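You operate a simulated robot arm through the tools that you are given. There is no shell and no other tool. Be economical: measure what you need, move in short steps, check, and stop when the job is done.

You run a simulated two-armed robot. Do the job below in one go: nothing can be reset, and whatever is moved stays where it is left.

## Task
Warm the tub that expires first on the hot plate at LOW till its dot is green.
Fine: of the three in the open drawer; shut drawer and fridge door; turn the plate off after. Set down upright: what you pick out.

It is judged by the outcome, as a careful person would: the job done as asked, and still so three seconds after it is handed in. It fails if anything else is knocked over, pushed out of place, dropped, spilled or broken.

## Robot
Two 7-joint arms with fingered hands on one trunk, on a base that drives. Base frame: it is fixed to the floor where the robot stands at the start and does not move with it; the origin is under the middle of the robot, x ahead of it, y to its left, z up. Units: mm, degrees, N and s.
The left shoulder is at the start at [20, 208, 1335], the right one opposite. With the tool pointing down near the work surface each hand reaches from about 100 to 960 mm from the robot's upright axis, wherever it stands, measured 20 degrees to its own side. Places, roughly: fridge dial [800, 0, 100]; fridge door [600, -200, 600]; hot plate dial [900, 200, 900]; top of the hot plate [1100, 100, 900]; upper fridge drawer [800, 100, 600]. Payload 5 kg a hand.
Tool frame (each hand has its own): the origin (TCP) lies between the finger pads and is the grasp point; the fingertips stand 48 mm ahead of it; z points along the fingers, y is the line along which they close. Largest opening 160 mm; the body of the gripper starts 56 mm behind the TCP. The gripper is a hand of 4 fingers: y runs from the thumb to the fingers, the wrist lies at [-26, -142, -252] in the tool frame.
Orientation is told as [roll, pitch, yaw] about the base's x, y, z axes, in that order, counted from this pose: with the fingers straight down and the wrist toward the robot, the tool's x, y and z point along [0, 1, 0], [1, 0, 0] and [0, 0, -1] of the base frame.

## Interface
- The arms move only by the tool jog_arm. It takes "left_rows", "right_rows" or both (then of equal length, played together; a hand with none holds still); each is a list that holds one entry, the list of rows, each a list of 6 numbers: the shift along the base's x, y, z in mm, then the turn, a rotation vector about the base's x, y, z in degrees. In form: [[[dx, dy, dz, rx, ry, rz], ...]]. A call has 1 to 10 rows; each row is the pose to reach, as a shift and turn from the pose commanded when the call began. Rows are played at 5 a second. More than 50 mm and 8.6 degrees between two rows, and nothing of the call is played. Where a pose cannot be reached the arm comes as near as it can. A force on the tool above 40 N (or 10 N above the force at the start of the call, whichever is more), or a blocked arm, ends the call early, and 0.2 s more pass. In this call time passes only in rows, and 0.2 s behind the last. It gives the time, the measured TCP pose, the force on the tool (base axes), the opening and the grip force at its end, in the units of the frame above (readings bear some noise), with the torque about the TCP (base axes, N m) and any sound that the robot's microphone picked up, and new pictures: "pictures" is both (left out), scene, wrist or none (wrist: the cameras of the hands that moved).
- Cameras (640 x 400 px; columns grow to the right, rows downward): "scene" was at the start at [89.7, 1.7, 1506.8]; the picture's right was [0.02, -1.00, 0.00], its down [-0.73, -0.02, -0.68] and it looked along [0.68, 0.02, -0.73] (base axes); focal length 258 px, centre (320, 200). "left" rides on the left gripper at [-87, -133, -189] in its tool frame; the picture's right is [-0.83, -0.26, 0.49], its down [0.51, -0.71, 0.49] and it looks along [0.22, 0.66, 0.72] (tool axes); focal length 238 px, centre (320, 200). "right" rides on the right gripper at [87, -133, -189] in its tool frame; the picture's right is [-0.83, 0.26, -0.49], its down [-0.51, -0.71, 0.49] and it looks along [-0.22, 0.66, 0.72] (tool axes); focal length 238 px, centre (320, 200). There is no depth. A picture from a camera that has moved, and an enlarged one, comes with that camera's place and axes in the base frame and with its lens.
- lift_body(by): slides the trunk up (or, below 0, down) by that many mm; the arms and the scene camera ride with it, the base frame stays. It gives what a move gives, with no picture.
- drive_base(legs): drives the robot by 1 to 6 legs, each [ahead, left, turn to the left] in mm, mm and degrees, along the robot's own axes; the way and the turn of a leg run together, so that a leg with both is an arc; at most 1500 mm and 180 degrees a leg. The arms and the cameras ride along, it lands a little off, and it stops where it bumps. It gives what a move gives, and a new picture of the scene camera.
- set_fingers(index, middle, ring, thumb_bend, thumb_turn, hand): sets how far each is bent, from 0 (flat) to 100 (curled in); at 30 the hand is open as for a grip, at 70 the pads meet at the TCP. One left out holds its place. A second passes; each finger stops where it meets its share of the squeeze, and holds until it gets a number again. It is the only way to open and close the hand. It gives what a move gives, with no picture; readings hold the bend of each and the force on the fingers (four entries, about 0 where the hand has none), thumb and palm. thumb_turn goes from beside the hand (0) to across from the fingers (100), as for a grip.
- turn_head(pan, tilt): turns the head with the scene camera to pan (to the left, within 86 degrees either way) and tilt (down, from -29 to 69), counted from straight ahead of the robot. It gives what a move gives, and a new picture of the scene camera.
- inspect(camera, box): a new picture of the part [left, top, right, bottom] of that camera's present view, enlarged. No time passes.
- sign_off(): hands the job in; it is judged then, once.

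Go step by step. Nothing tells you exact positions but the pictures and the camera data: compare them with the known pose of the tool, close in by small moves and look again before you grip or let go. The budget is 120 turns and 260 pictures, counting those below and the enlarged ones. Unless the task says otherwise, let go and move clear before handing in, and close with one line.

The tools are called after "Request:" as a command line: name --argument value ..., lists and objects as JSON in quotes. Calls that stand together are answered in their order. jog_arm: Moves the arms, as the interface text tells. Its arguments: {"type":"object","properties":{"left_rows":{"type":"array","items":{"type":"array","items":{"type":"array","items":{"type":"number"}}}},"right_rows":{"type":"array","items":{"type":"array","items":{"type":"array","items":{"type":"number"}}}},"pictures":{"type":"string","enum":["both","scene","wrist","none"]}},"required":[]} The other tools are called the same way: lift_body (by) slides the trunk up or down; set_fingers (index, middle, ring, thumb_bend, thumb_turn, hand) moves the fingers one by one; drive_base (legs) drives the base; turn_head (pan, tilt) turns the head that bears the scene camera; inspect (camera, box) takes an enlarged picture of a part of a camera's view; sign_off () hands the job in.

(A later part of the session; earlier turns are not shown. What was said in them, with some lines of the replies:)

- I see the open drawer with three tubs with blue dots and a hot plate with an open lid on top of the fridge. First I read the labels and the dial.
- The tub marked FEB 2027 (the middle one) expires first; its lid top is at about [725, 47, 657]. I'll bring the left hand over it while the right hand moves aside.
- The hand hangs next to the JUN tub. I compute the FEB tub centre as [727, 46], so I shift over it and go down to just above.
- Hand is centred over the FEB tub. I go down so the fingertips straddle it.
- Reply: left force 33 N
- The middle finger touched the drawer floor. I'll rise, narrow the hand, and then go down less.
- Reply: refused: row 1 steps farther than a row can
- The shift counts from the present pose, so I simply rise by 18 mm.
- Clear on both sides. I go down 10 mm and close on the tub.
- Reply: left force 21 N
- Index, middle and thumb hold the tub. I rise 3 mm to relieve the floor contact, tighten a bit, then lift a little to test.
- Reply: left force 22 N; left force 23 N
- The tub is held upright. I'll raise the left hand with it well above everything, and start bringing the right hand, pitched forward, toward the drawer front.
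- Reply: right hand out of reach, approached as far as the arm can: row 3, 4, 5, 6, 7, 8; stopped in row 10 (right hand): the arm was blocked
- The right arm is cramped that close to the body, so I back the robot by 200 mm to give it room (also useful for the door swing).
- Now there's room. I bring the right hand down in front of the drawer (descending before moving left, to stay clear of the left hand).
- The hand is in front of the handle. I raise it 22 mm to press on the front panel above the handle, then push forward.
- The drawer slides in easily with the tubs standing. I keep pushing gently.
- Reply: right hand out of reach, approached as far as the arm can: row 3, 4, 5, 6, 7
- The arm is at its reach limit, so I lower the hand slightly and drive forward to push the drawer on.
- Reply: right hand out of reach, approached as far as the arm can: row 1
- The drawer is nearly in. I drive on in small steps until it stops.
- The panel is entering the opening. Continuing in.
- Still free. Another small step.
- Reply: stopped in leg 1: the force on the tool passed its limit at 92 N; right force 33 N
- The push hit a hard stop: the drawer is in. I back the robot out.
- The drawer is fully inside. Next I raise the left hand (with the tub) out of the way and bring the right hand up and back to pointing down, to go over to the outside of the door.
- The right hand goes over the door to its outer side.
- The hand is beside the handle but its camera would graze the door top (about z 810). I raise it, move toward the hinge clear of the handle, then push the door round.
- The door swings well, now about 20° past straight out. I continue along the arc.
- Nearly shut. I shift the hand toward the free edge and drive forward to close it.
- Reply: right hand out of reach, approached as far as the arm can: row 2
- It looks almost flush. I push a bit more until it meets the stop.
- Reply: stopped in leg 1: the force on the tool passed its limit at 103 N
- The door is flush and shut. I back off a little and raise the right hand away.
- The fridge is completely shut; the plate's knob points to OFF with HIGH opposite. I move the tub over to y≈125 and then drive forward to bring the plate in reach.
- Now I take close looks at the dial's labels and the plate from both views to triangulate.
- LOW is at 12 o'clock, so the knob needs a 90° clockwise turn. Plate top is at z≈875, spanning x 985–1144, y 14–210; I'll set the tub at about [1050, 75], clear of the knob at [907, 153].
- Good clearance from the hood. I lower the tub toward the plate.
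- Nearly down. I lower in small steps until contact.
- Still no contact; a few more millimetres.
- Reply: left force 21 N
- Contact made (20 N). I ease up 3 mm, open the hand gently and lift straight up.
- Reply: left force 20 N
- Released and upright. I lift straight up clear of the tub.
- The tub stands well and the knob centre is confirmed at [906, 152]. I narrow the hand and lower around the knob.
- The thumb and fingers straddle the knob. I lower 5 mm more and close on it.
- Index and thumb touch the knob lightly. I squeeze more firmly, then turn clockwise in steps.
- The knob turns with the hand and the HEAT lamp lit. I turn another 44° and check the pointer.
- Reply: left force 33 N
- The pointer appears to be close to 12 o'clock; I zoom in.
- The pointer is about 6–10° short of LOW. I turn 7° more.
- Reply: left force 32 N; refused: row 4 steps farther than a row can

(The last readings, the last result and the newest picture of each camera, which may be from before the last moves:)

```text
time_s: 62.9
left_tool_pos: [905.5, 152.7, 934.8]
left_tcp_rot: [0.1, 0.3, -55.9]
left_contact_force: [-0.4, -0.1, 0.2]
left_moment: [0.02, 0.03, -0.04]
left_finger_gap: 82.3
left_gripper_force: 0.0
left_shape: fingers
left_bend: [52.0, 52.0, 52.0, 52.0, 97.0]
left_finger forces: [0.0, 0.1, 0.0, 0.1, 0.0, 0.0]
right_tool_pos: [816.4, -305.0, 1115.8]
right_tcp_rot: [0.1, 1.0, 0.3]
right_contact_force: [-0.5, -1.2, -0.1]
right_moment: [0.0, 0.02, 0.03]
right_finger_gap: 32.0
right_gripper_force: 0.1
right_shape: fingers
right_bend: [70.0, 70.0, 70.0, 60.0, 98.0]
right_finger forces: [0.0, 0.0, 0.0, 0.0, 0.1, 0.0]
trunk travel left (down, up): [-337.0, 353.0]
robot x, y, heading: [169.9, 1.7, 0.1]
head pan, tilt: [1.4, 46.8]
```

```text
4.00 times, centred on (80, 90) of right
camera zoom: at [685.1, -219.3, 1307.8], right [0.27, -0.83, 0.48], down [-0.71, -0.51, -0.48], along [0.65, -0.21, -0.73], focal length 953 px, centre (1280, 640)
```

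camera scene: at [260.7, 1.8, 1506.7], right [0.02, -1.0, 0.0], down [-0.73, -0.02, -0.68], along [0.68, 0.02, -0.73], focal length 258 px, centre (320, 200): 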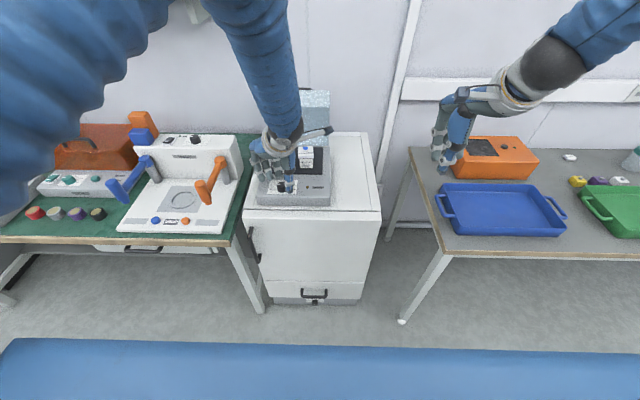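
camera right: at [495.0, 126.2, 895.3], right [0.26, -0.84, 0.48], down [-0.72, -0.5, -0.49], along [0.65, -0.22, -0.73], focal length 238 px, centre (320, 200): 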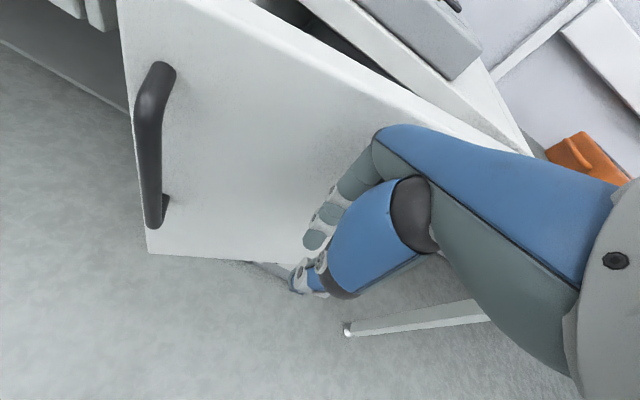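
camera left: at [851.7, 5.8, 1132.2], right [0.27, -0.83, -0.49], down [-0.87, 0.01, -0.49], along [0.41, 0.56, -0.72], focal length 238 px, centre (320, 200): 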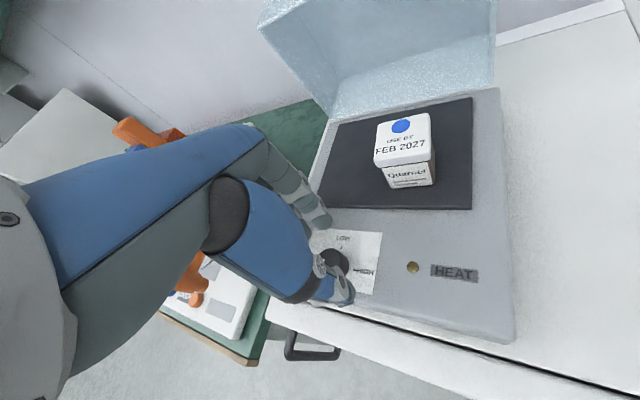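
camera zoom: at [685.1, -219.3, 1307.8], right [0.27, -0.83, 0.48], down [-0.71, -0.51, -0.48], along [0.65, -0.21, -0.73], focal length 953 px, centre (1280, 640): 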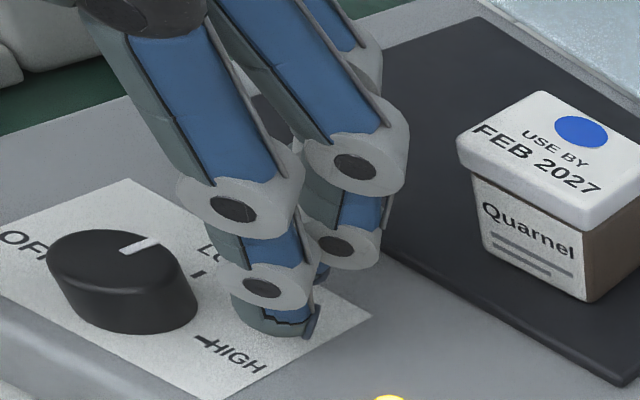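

The pointer lines up with LOW. I leave the open hand around the knob, ready to turn it back, and wait while watching the dot.

Request:
jog_arm --right_rows '[[[0, 0, 0, 0, 0, 0], [0, 0, 0, 0, 0, 0], [0, 0, 0, 0, 0, 0], [0, 0, 0, 0, 0, 0], [0, 0, 0, 0, 0, 0], [0, 0, 0, 0, 0, 0], [0, 0, 0, 0, 0, 0], [0, 0, 0, 0, 0, 0], [0, 0, 0, 0, 0, 0], [0, 0, 0, 0, 0, 0]]]' --pictures "none"

Request:
inspect --camera "scene" --box '[260, 130, 350, 210]'

Request:
jog_arm --right_rows '[[[0, 0, 0, 0, 0, 0], [0, 0, 0, 0, 0, 0], [0, 0, 0, 0, 0, 0], [0, 0, 0, 0, 0, 0], [0, 0, 0, 0, 0, 0], [0, 0, 0, 0, 0, 0], [0, 0, 0, 0, 0, 0], [0, 0, 0, 0, 0, 0], [0, 0, 0, 0, 0, 0], [0, 0, 0, 0, 0, 0]]]' --pictures "none"

Request:
inspect --camera "scene" --box '[260, 130, 350, 210]'

```text
time_s: 65.1
left_tool_pos: [904.6, 150.7, 936.2]
left_tcp_rot: [0.0, 0.2, -55.9]
left_contact_force: [0.1, -0.8, 0.0]
left_moment: [0.03, -0.02, 0.01]
left_finger_gap: 82.6
left_gripper_force: 0.0
left_shape: fingers
left_bend: [52.0, 52.0, 52.0, 52.0, 97.0]
left_finger forces: [0.0, 0.0, 0.0, 0.0, 0.0, 0.0]
right_tool_pos: [816.1, -305.1, 1116.9]
right_tcp_rot: [0.2, 0.8, 0.3]
right_contact_force: [0.5, 0.5, -0.4]
right_moment: [-0.03, 0.02, 0.0]
right_finger_gap: 31.8
right_gripper_force: 0.0
right_shape: fingers
right_bend: [70.0, 70.0, 70.0, 60.0, 98.0]
right_finger forces: [0.0, 0.1, 0.0, 0.1, 0.0, 0.0]
trunk travel left (down, up): [-337.0, 353.0]
robot x, y, heading: [169.9, -0.8, 0.2]
head pan, tilt: [1.4, 46.8]
```

```text
5.00 times, centred on (305, 170) of scene
camera zoom: at [260.1, 1.9, 1506.8], right [0.02, -1.0, 0.0], down [-0.73, -0.02, -0.68], along [0.68, 0.02, -0.73], focal length 1290 px, centre (395, 350)
```

zoom: 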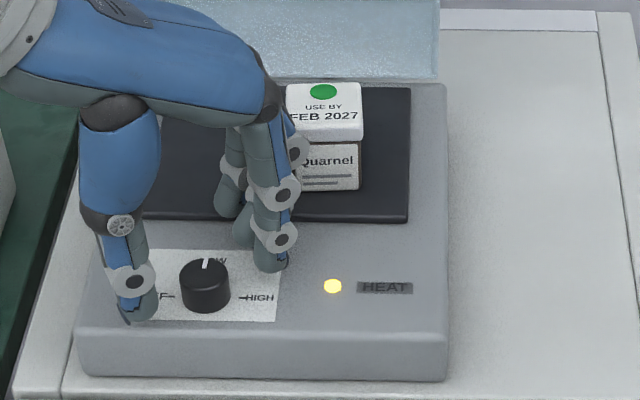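

```text
time_s: 67.3
left_tool_pos: [904.2, 150.6, 936.1]
left_tcp_rot: [0.0, 0.2, -55.9]
left_contact_force: [0.3, -0.2, 0.2]
left_moment: [-0.04, -0.02, 0.01]
left_finger_gap: 82.7
left_gripper_force: 0.0
left_shape: fingers
left_bend: [52.0, 52.0, 52.0, 52.0, 97.0]
left_finger forces: [0.1, 0.0, 0.0, 0.0, 0.0, 0.0]
right_tool_pos: [815.7, -305.3, 1115.4]
right_tcp_rot: [0.2, 0.8, 0.3]
right_contact_force: [-0.4, 0.6, 0.0]
right_moment: [0.0, 0.0, -0.01]
right_finger_gap: 32.1
right_gripper_force: 0.0
right_shape: fingers
right_bend: [70.0, 70.0, 70.0, 60.0, 98.0]
right_finger forces: [0.0, 0.1, 0.1, 0.0, 0.1, 0.0]
trunk travel left (down, up): [-337.0, 353.0]
robot x, y, heading: [173.5, -2.4, 0.2]
head pan, tilt: [1.4, 46.8]
```

```text
5.00 times, centred on (305, 170) of scene
camera zoom: at [260.1, 1.9, 1506.8], right [0.02, -1.0, 0.0], down [-0.73, -0.02, -0.68], along [0.68, 0.02, -0.73], focal length 1290 px, centre (395, 350)
```

zoom: 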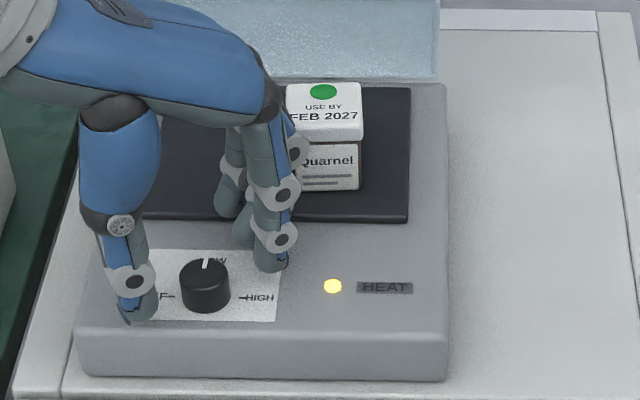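

The dot is green. I grip the knob at once and turn it back counter-clockwise to OFF.

Request:
set_fingers --hand "left" --index 74 --middle 74 --ring 57 --thumb_bend 72

Request:
jog_arm --left_rows '[[[0, 0, 0, 0, 0, 8.5], [0, 0, 0, 0, 0, 17], [0, 0, 0, 0, 0, 25.5], [0, 0, 0, 0, 0, 34], [0, 0, 0, 0, 0, 42.5], [0, 0, 0, 0, 0, 51], [0, 0, 0, 0, 0, 59.5], [0, 0, 0, 0, 0, 68], [0, 0, 0, 0, 0, 76.5], [0, 0, 0, 0, 0, 85]]]' --pictures "none"

Request:
inspect --camera "scene" --box '[260, 130, 350, 210]'

```text
time_s: 68.3
left_tool_pos: [906.3, 152.0, 937.3]
left_tcp_rot: [0.0, 0.2, -55.9]
left_contact_force: [9.0, -2.7, 3.6]
left_moment: [-0.11, -0.46, 0.0]
left_finger_gap: 31.7
left_gripper_force: 16.6
left_shape: fingers
left_bend: [64.0, 68.0, 56.0, 67.0, 97.0]
left_finger forces: [9.4, 13.2, 0.0, 0.0, 11.6, 0.0]
right_tool_pos: [815.9, -305.9, 1115.6]
right_tcp_rot: [0.1, 0.9, 0.3]
right_contact_force: [0.4, 0.0, 0.0]
right_moment: [-0.01, 0.01, -0.01]
right_finger_gap: 32.0
right_gripper_force: 0.0
right_shape: fingers
right_bend: [70.0, 70.0, 70.0, 60.0, 98.0]
right_finger forces: [0.0, 0.0, 0.0, 0.0, 0.0, 0.1]
trunk travel left (down, up): [-337.0, 353.0]
robot x, y, heading: [168.8, 1.5, 0.2]
head pan, tilt: [1.4, 46.8]
```

```text
time_s: 70.5
left_tool_pos: [921.4, 141.9, 944.1]
left_tcp_rot: [7.0, -3.1, 13.6]
left_contact_force: [1.9, -0.6, 10.4]
left_moment: [-0.72, -0.1, 0.54]
left_finger_gap: 6.6
left_gripper_force: 8.1
left_shape: fingers
left_bend: [69.0, 72.0, 56.0, 72.0, 97.0]
left_finger forces: [0.0, 0.0, 0.0, 0.0, 16.2, 0.1]
right_tool_pos: [814.8, -308.0, 1115.8]
right_tcp_rot: [0.1, 0.9, 0.2]
right_contact_force: [-0.2, 0.0, -0.5]
right_moment: [-0.02, 0.02, 0.0]
right_finger_gap: 31.9
right_gripper_force: 0.1
right_shape: fingers
right_bend: [70.0, 70.0, 70.0, 60.0, 98.0]
right_finger forces: [0.0, 0.0, 0.0, 0.0, 0.0, 0.0]
trunk travel left (down, up): [-337.0, 353.0]
robot x, y, heading: [171.2, -0.2, -0.1]
head pan, tilt: [1.4, 46.8]
```

```text
5.00 times, centred on (305, 170) of scene
camera zoom: at [260.7, -0.1, 1506.7], right [0.02, -1.0, 0.0], down [-0.73, -0.02, -0.68], along [0.68, 0.02, -0.73], focal length 1290 px, centre (395, 350)
```

zoom: 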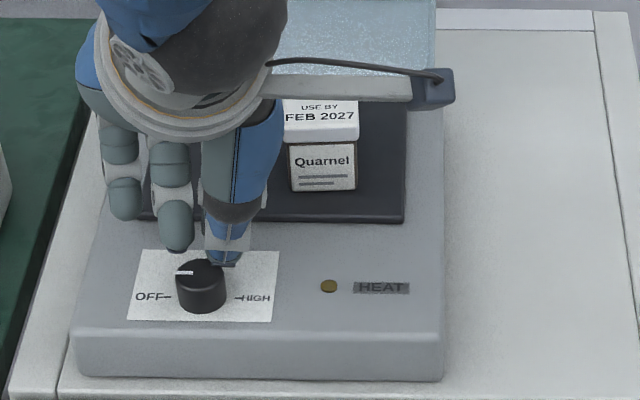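

The lamp is out and the pointer is at OFF; the fingers slipped off the knob at the end. I lift straight up and verify.

Request:
jog_arm --left_rows '[[[0, 0, 25, 0, 0, 0], [0, 0, 65, 0, 0, 0], [0, 0, 105, 0, 0, 0], [-10, 10, 145, 0, 0, 0], [-40, 20, 175, 0, 0, 0], [-80, 30, 195, 0, 0, 0], [-125, 35, 205, 0, 0, 0]]]' --pictures "both"

Request:
inspect --camera "scene" --box '[260, 130, 350, 210]'

Request:
inspect --camera "right" --box '[0, 20, 220, 160]'

```text
time_s: 72.1
left_tool_pos: [778.0, 187.1, 1145.9]
left_tcp_rot: [-0.1, 0.1, 29.0]
left_contact_force: [-1.4, -0.5, 0.1]
left_moment: [-0.01, -0.1, -0.01]
left_finger_gap: 8.0
left_gripper_force: 0.1
left_shape: fingers
left_bend: [70.0, 72.0, 56.0, 72.0, 97.0]
left_finger forces: [0.0, 0.1, 0.0, 0.0, 0.0, 0.1]
right_tool_pos: [814.1, -305.5, 1117.6]
right_tcp_rot: [0.1, 0.8, 0.3]
right_contact_force: [-0.9, -0.3, 0.4]
right_moment: [-0.06, -0.1, -0.01]
right_finger_gap: 31.9
right_gripper_force: 0.0
right_shape: fingers
right_bend: [70.0, 70.0, 70.0, 60.0, 98.0]
right_finger forces: [0.1, 0.0, 0.0, 0.0, 0.0, 0.0]
trunk travel left (down, up): [-337.0, 353.0]
robot x, y, heading: [165.4, -0.0, -0.1]
head pan, tilt: [1.4, 46.8]
camera scene: at [257.9, 2.2, 1506.9], right [0.02, -1.0, 0.0], down [-0.73, -0.02, -0.69], along [0.69, 0.02, -0.73], focal length 258 px, centre (320, 200)
camera left: at [703.5, 48.8, 1334.4], right [0.18, -0.86, -0.49], down [-0.87, 0.1, -0.49], along [0.47, 0.51, -0.72], focal length 238 px, centre (320, 200)
```

scene: 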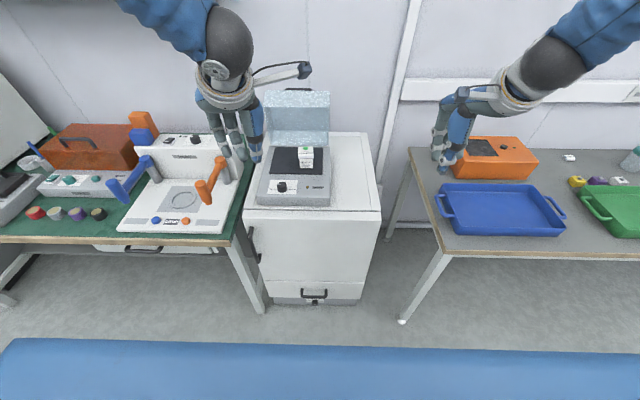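
left: 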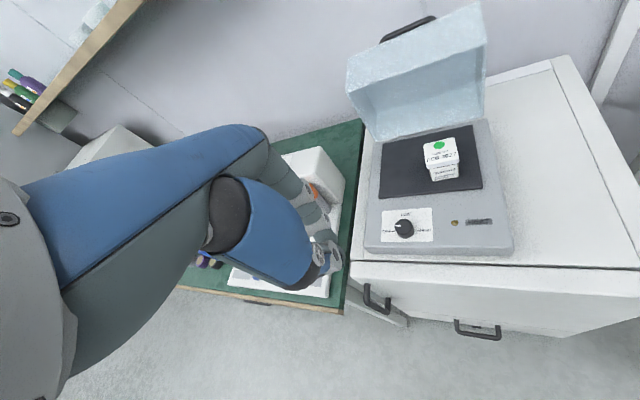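

```text
5.00 times, centred on (305, 170) of scene
camera zoom: at [257.9, 2.2, 1506.9], right [0.02, -1.0, 0.0], down [-0.73, -0.02, -0.69], along [0.69, 0.02, -0.73], focal length 1290 px, centre (395, 350)
```

zoom: 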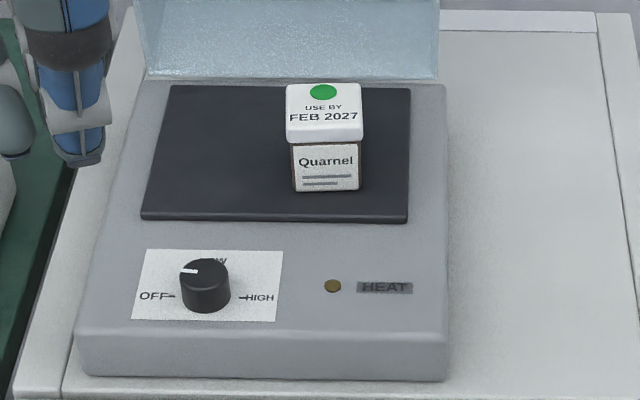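

```text
2.86 times, centred on (110, 90) of right
camera zoom: at [682.2, -219.6, 1309.3], right [0.27, -0.83, 0.48], down [-0.71, -0.51, -0.48], along [0.65, -0.21, -0.73], focal length 681 px, centre (920, 514)
```

zoom: 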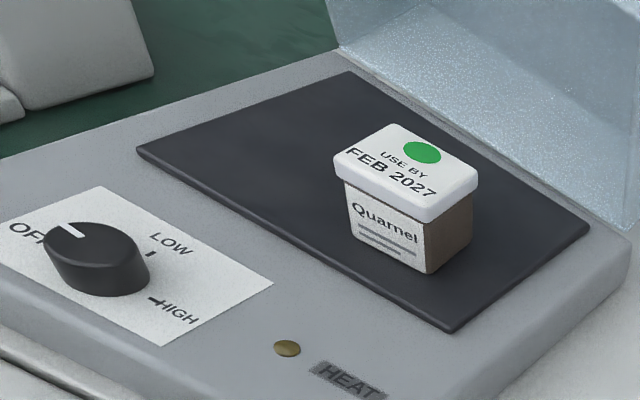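

The lamp is off and the dot is green. I zoom on the knob to verify the pointer is truly at OFF, and check that the dot holds.

Request:
inspect --camera "scene" --box '[268, 172, 300, 194]'

Request:
inspect --camera "left" --box '[370, 200, 440, 250]'

```text
16.00 times, centred on (284, 183) of scene
camera zoom: at [257.9, 2.2, 1506.9], right [0.02, -1.0, 0.0], down [-0.73, -0.02, -0.69], along [0.69, 0.02, -0.73], focal length 4129 px, centre (896, 472)
```

zoom: 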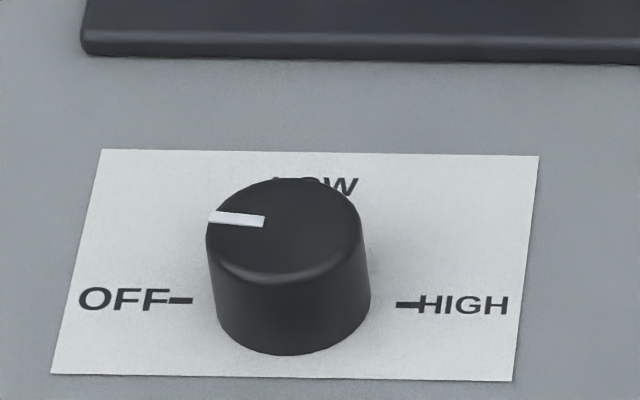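

```text
8.00 times, centred on (405, 225) of left
camera zoom: at [703.5, 48.8, 1334.4], right [0.18, -0.86, -0.49], down [-0.87, 0.1, -0.49], along [0.47, 0.51, -0.72], focal length 1907 px, centre (-360, 0)
```

zoom: 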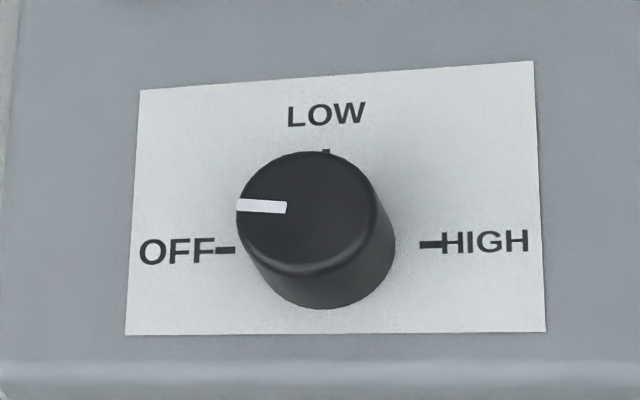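

The knob is at OFF within a few degrees and the lamp is dark. I wait a few seconds with the hands clear to see that everything stays so.

Request:
jog_arm --left_rows '[[[-10, 0, 0, 0, 0, 0], [-20, 0, 0, 0, 0, 0], [-30, 0, 0, 0, 0, 0], [-40, 0, 0, 0, 0, 0], [-40, 0, 0, 0, 0, 0], [-40, 0, 0, 0, 0, 0], [-40, 0, 0, 0, 0, 0], [-40, 0, 0, 0, 0, 0], [-40, 0, 0, 0, 0, 0], [-40, 0, 0, 0, 0, 0]]]' --pictures "none"

Request:
jog_arm --left_rows '[[[0, 0, 0, 0, 0, 0], [0, 0, 0, 0, 0, 0], [0, 0, 0, 0, 0, 0], [0, 0, 0, 0, 0, 0], [0, 0, 0, 0, 0, 0], [0, 0, 0, 0, 0, 0], [0, 0, 0, 0, 0, 0], [0, 0, 0, 0, 0, 0], [0, 0, 0, 0, 0, 0], [0, 0, 0, 0, 0, 0]]]' --pictures "scene"

Request:
inspect --camera "scene" --box '[230, 80, 390, 310]'

Request:
inspect --camera "scene" --box '[260, 130, 350, 210]'

```text
time_s: 74.3
left_tool_pos: [739.8, 186.3, 1141.4]
left_tcp_rot: [0.2, 0.2, 29.1]
left_contact_force: [-0.1, -0.2, -0.5]
left_moment: [-0.02, 0.01, -0.01]
left_finger_gap: 8.0
left_gripper_force: 0.0
left_shape: fingers
left_bend: [70.0, 72.0, 56.0, 72.0, 97.0]
left_finger forces: [0.0, 0.0, 0.1, 0.1, 0.0, 0.0]
right_tool_pos: [814.8, -304.6, 1117.9]
right_tcp_rot: [0.1, 0.9, 0.3]
right_contact_force: [-0.6, 1.0, -0.4]
right_moment: [0.01, 0.0, 0.02]
right_finger_gap: 31.7
right_gripper_force: 0.0
right_shape: fingers
right_bend: [70.0, 70.0, 70.0, 60.0, 98.0]
right_finger forces: [0.0, 0.1, 0.0, 0.1, 0.0, 0.0]
trunk travel left (down, up): [-337.0, 353.0]
robot x, y, heading: [170.3, -0.1, 0.1]
head pan, tilt: [1.4, 46.8]
```

```text
time_s: 76.5
left_tool_pos: [739.4, 186.0, 1141.9]
left_tcp_rot: [0.0, 0.2, 29.1]
left_contact_force: [0.7, 0.0, -0.2]
left_moment: [0.02, 0.01, 0.0]
left_finger_gap: 8.0
left_gripper_force: 0.1
left_shape: fingers
left_bend: [70.0, 72.0, 56.0, 72.0, 97.0]
left_finger forces: [0.0, 0.0, 0.0, 0.1, 0.0, 0.0]
right_tool_pos: [815.3, -305.6, 1116.9]
right_tcp_rot: [0.1, 0.9, 0.3]
right_contact_force: [1.0, -0.6, 0.5]
right_moment: [-0.01, 0.0, 0.01]
right_finger_gap: 32.1
right_gripper_force: 0.1
right_shape: fingers
right_bend: [70.0, 70.0, 70.0, 60.0, 98.0]
right_finger forces: [0.0, 0.0, 0.0, 0.0, 0.0, 0.0]
trunk travel left (down, up): [-337.0, 353.0]
robot x, y, heading: [168.9, 2.9, 0.0]
head pan, tilt: [1.4, 46.8]
camera scene: at [260.0, 1.9, 1506.8], right [0.02, -1.0, 0.0], down [-0.73, -0.02, -0.68], along [0.68, 0.02, -0.73], focal length 258 px, centre (320, 200)
```

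scene: 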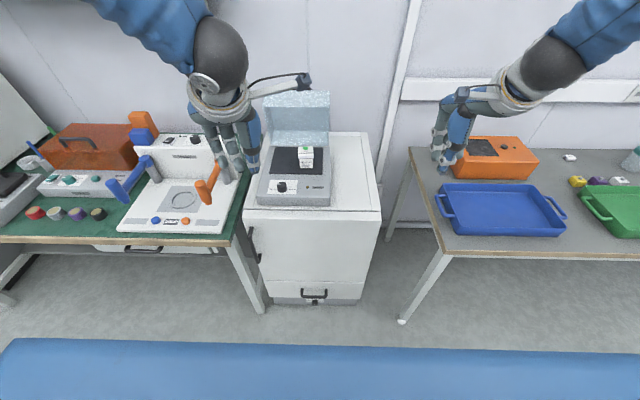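

```text
1.74 times, centred on (310, 195) of scene
camera zoom: at [260.0, 1.9, 1506.8], right [0.02, -1.0, 0.0], down [-0.73, -0.02, -0.68], along [0.68, 0.02, -0.73], focal length 449 px, centre (337, 209)
```

zoom: 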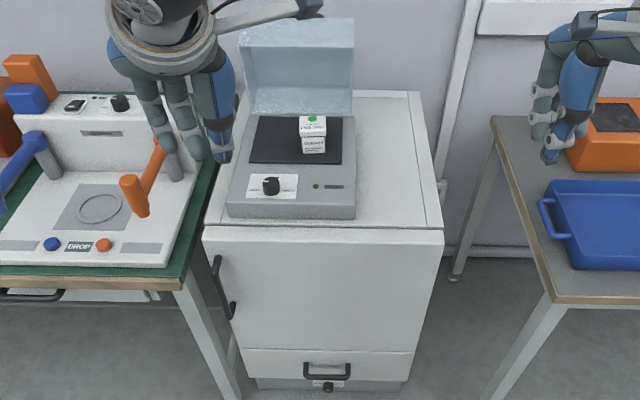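

```text
5.00 times, centred on (305, 170) of scene
camera zoom: at [260.0, 1.9, 1506.8], right [0.02, -1.0, 0.0], down [-0.73, -0.02, -0.68], along [0.68, 0.02, -0.73], focal length 1290 px, centre (395, 350)
```

zoom: 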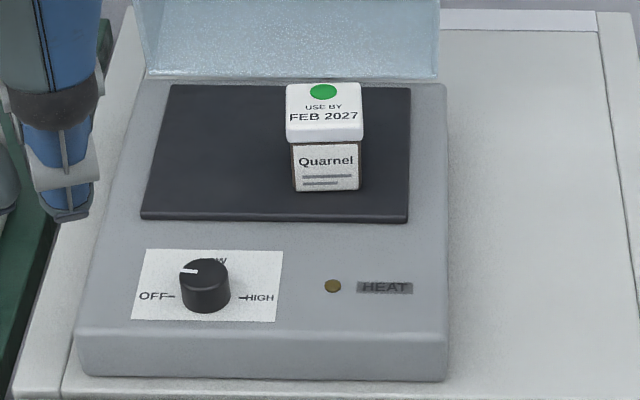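

The dot stays green, the plate is off, the tub stands upright, and the drawer and fridge door are shut with both hands clear. I hand the job in.

Request:
sign_off

```text
The job is handed in.
```

The FEB 2027 tub was warmed on LOW until its dot turned green. It stands upright on the hot plate, which is off (lamp dark, pointer within a few degrees of OFF), and the drawer and fridge door are shut.
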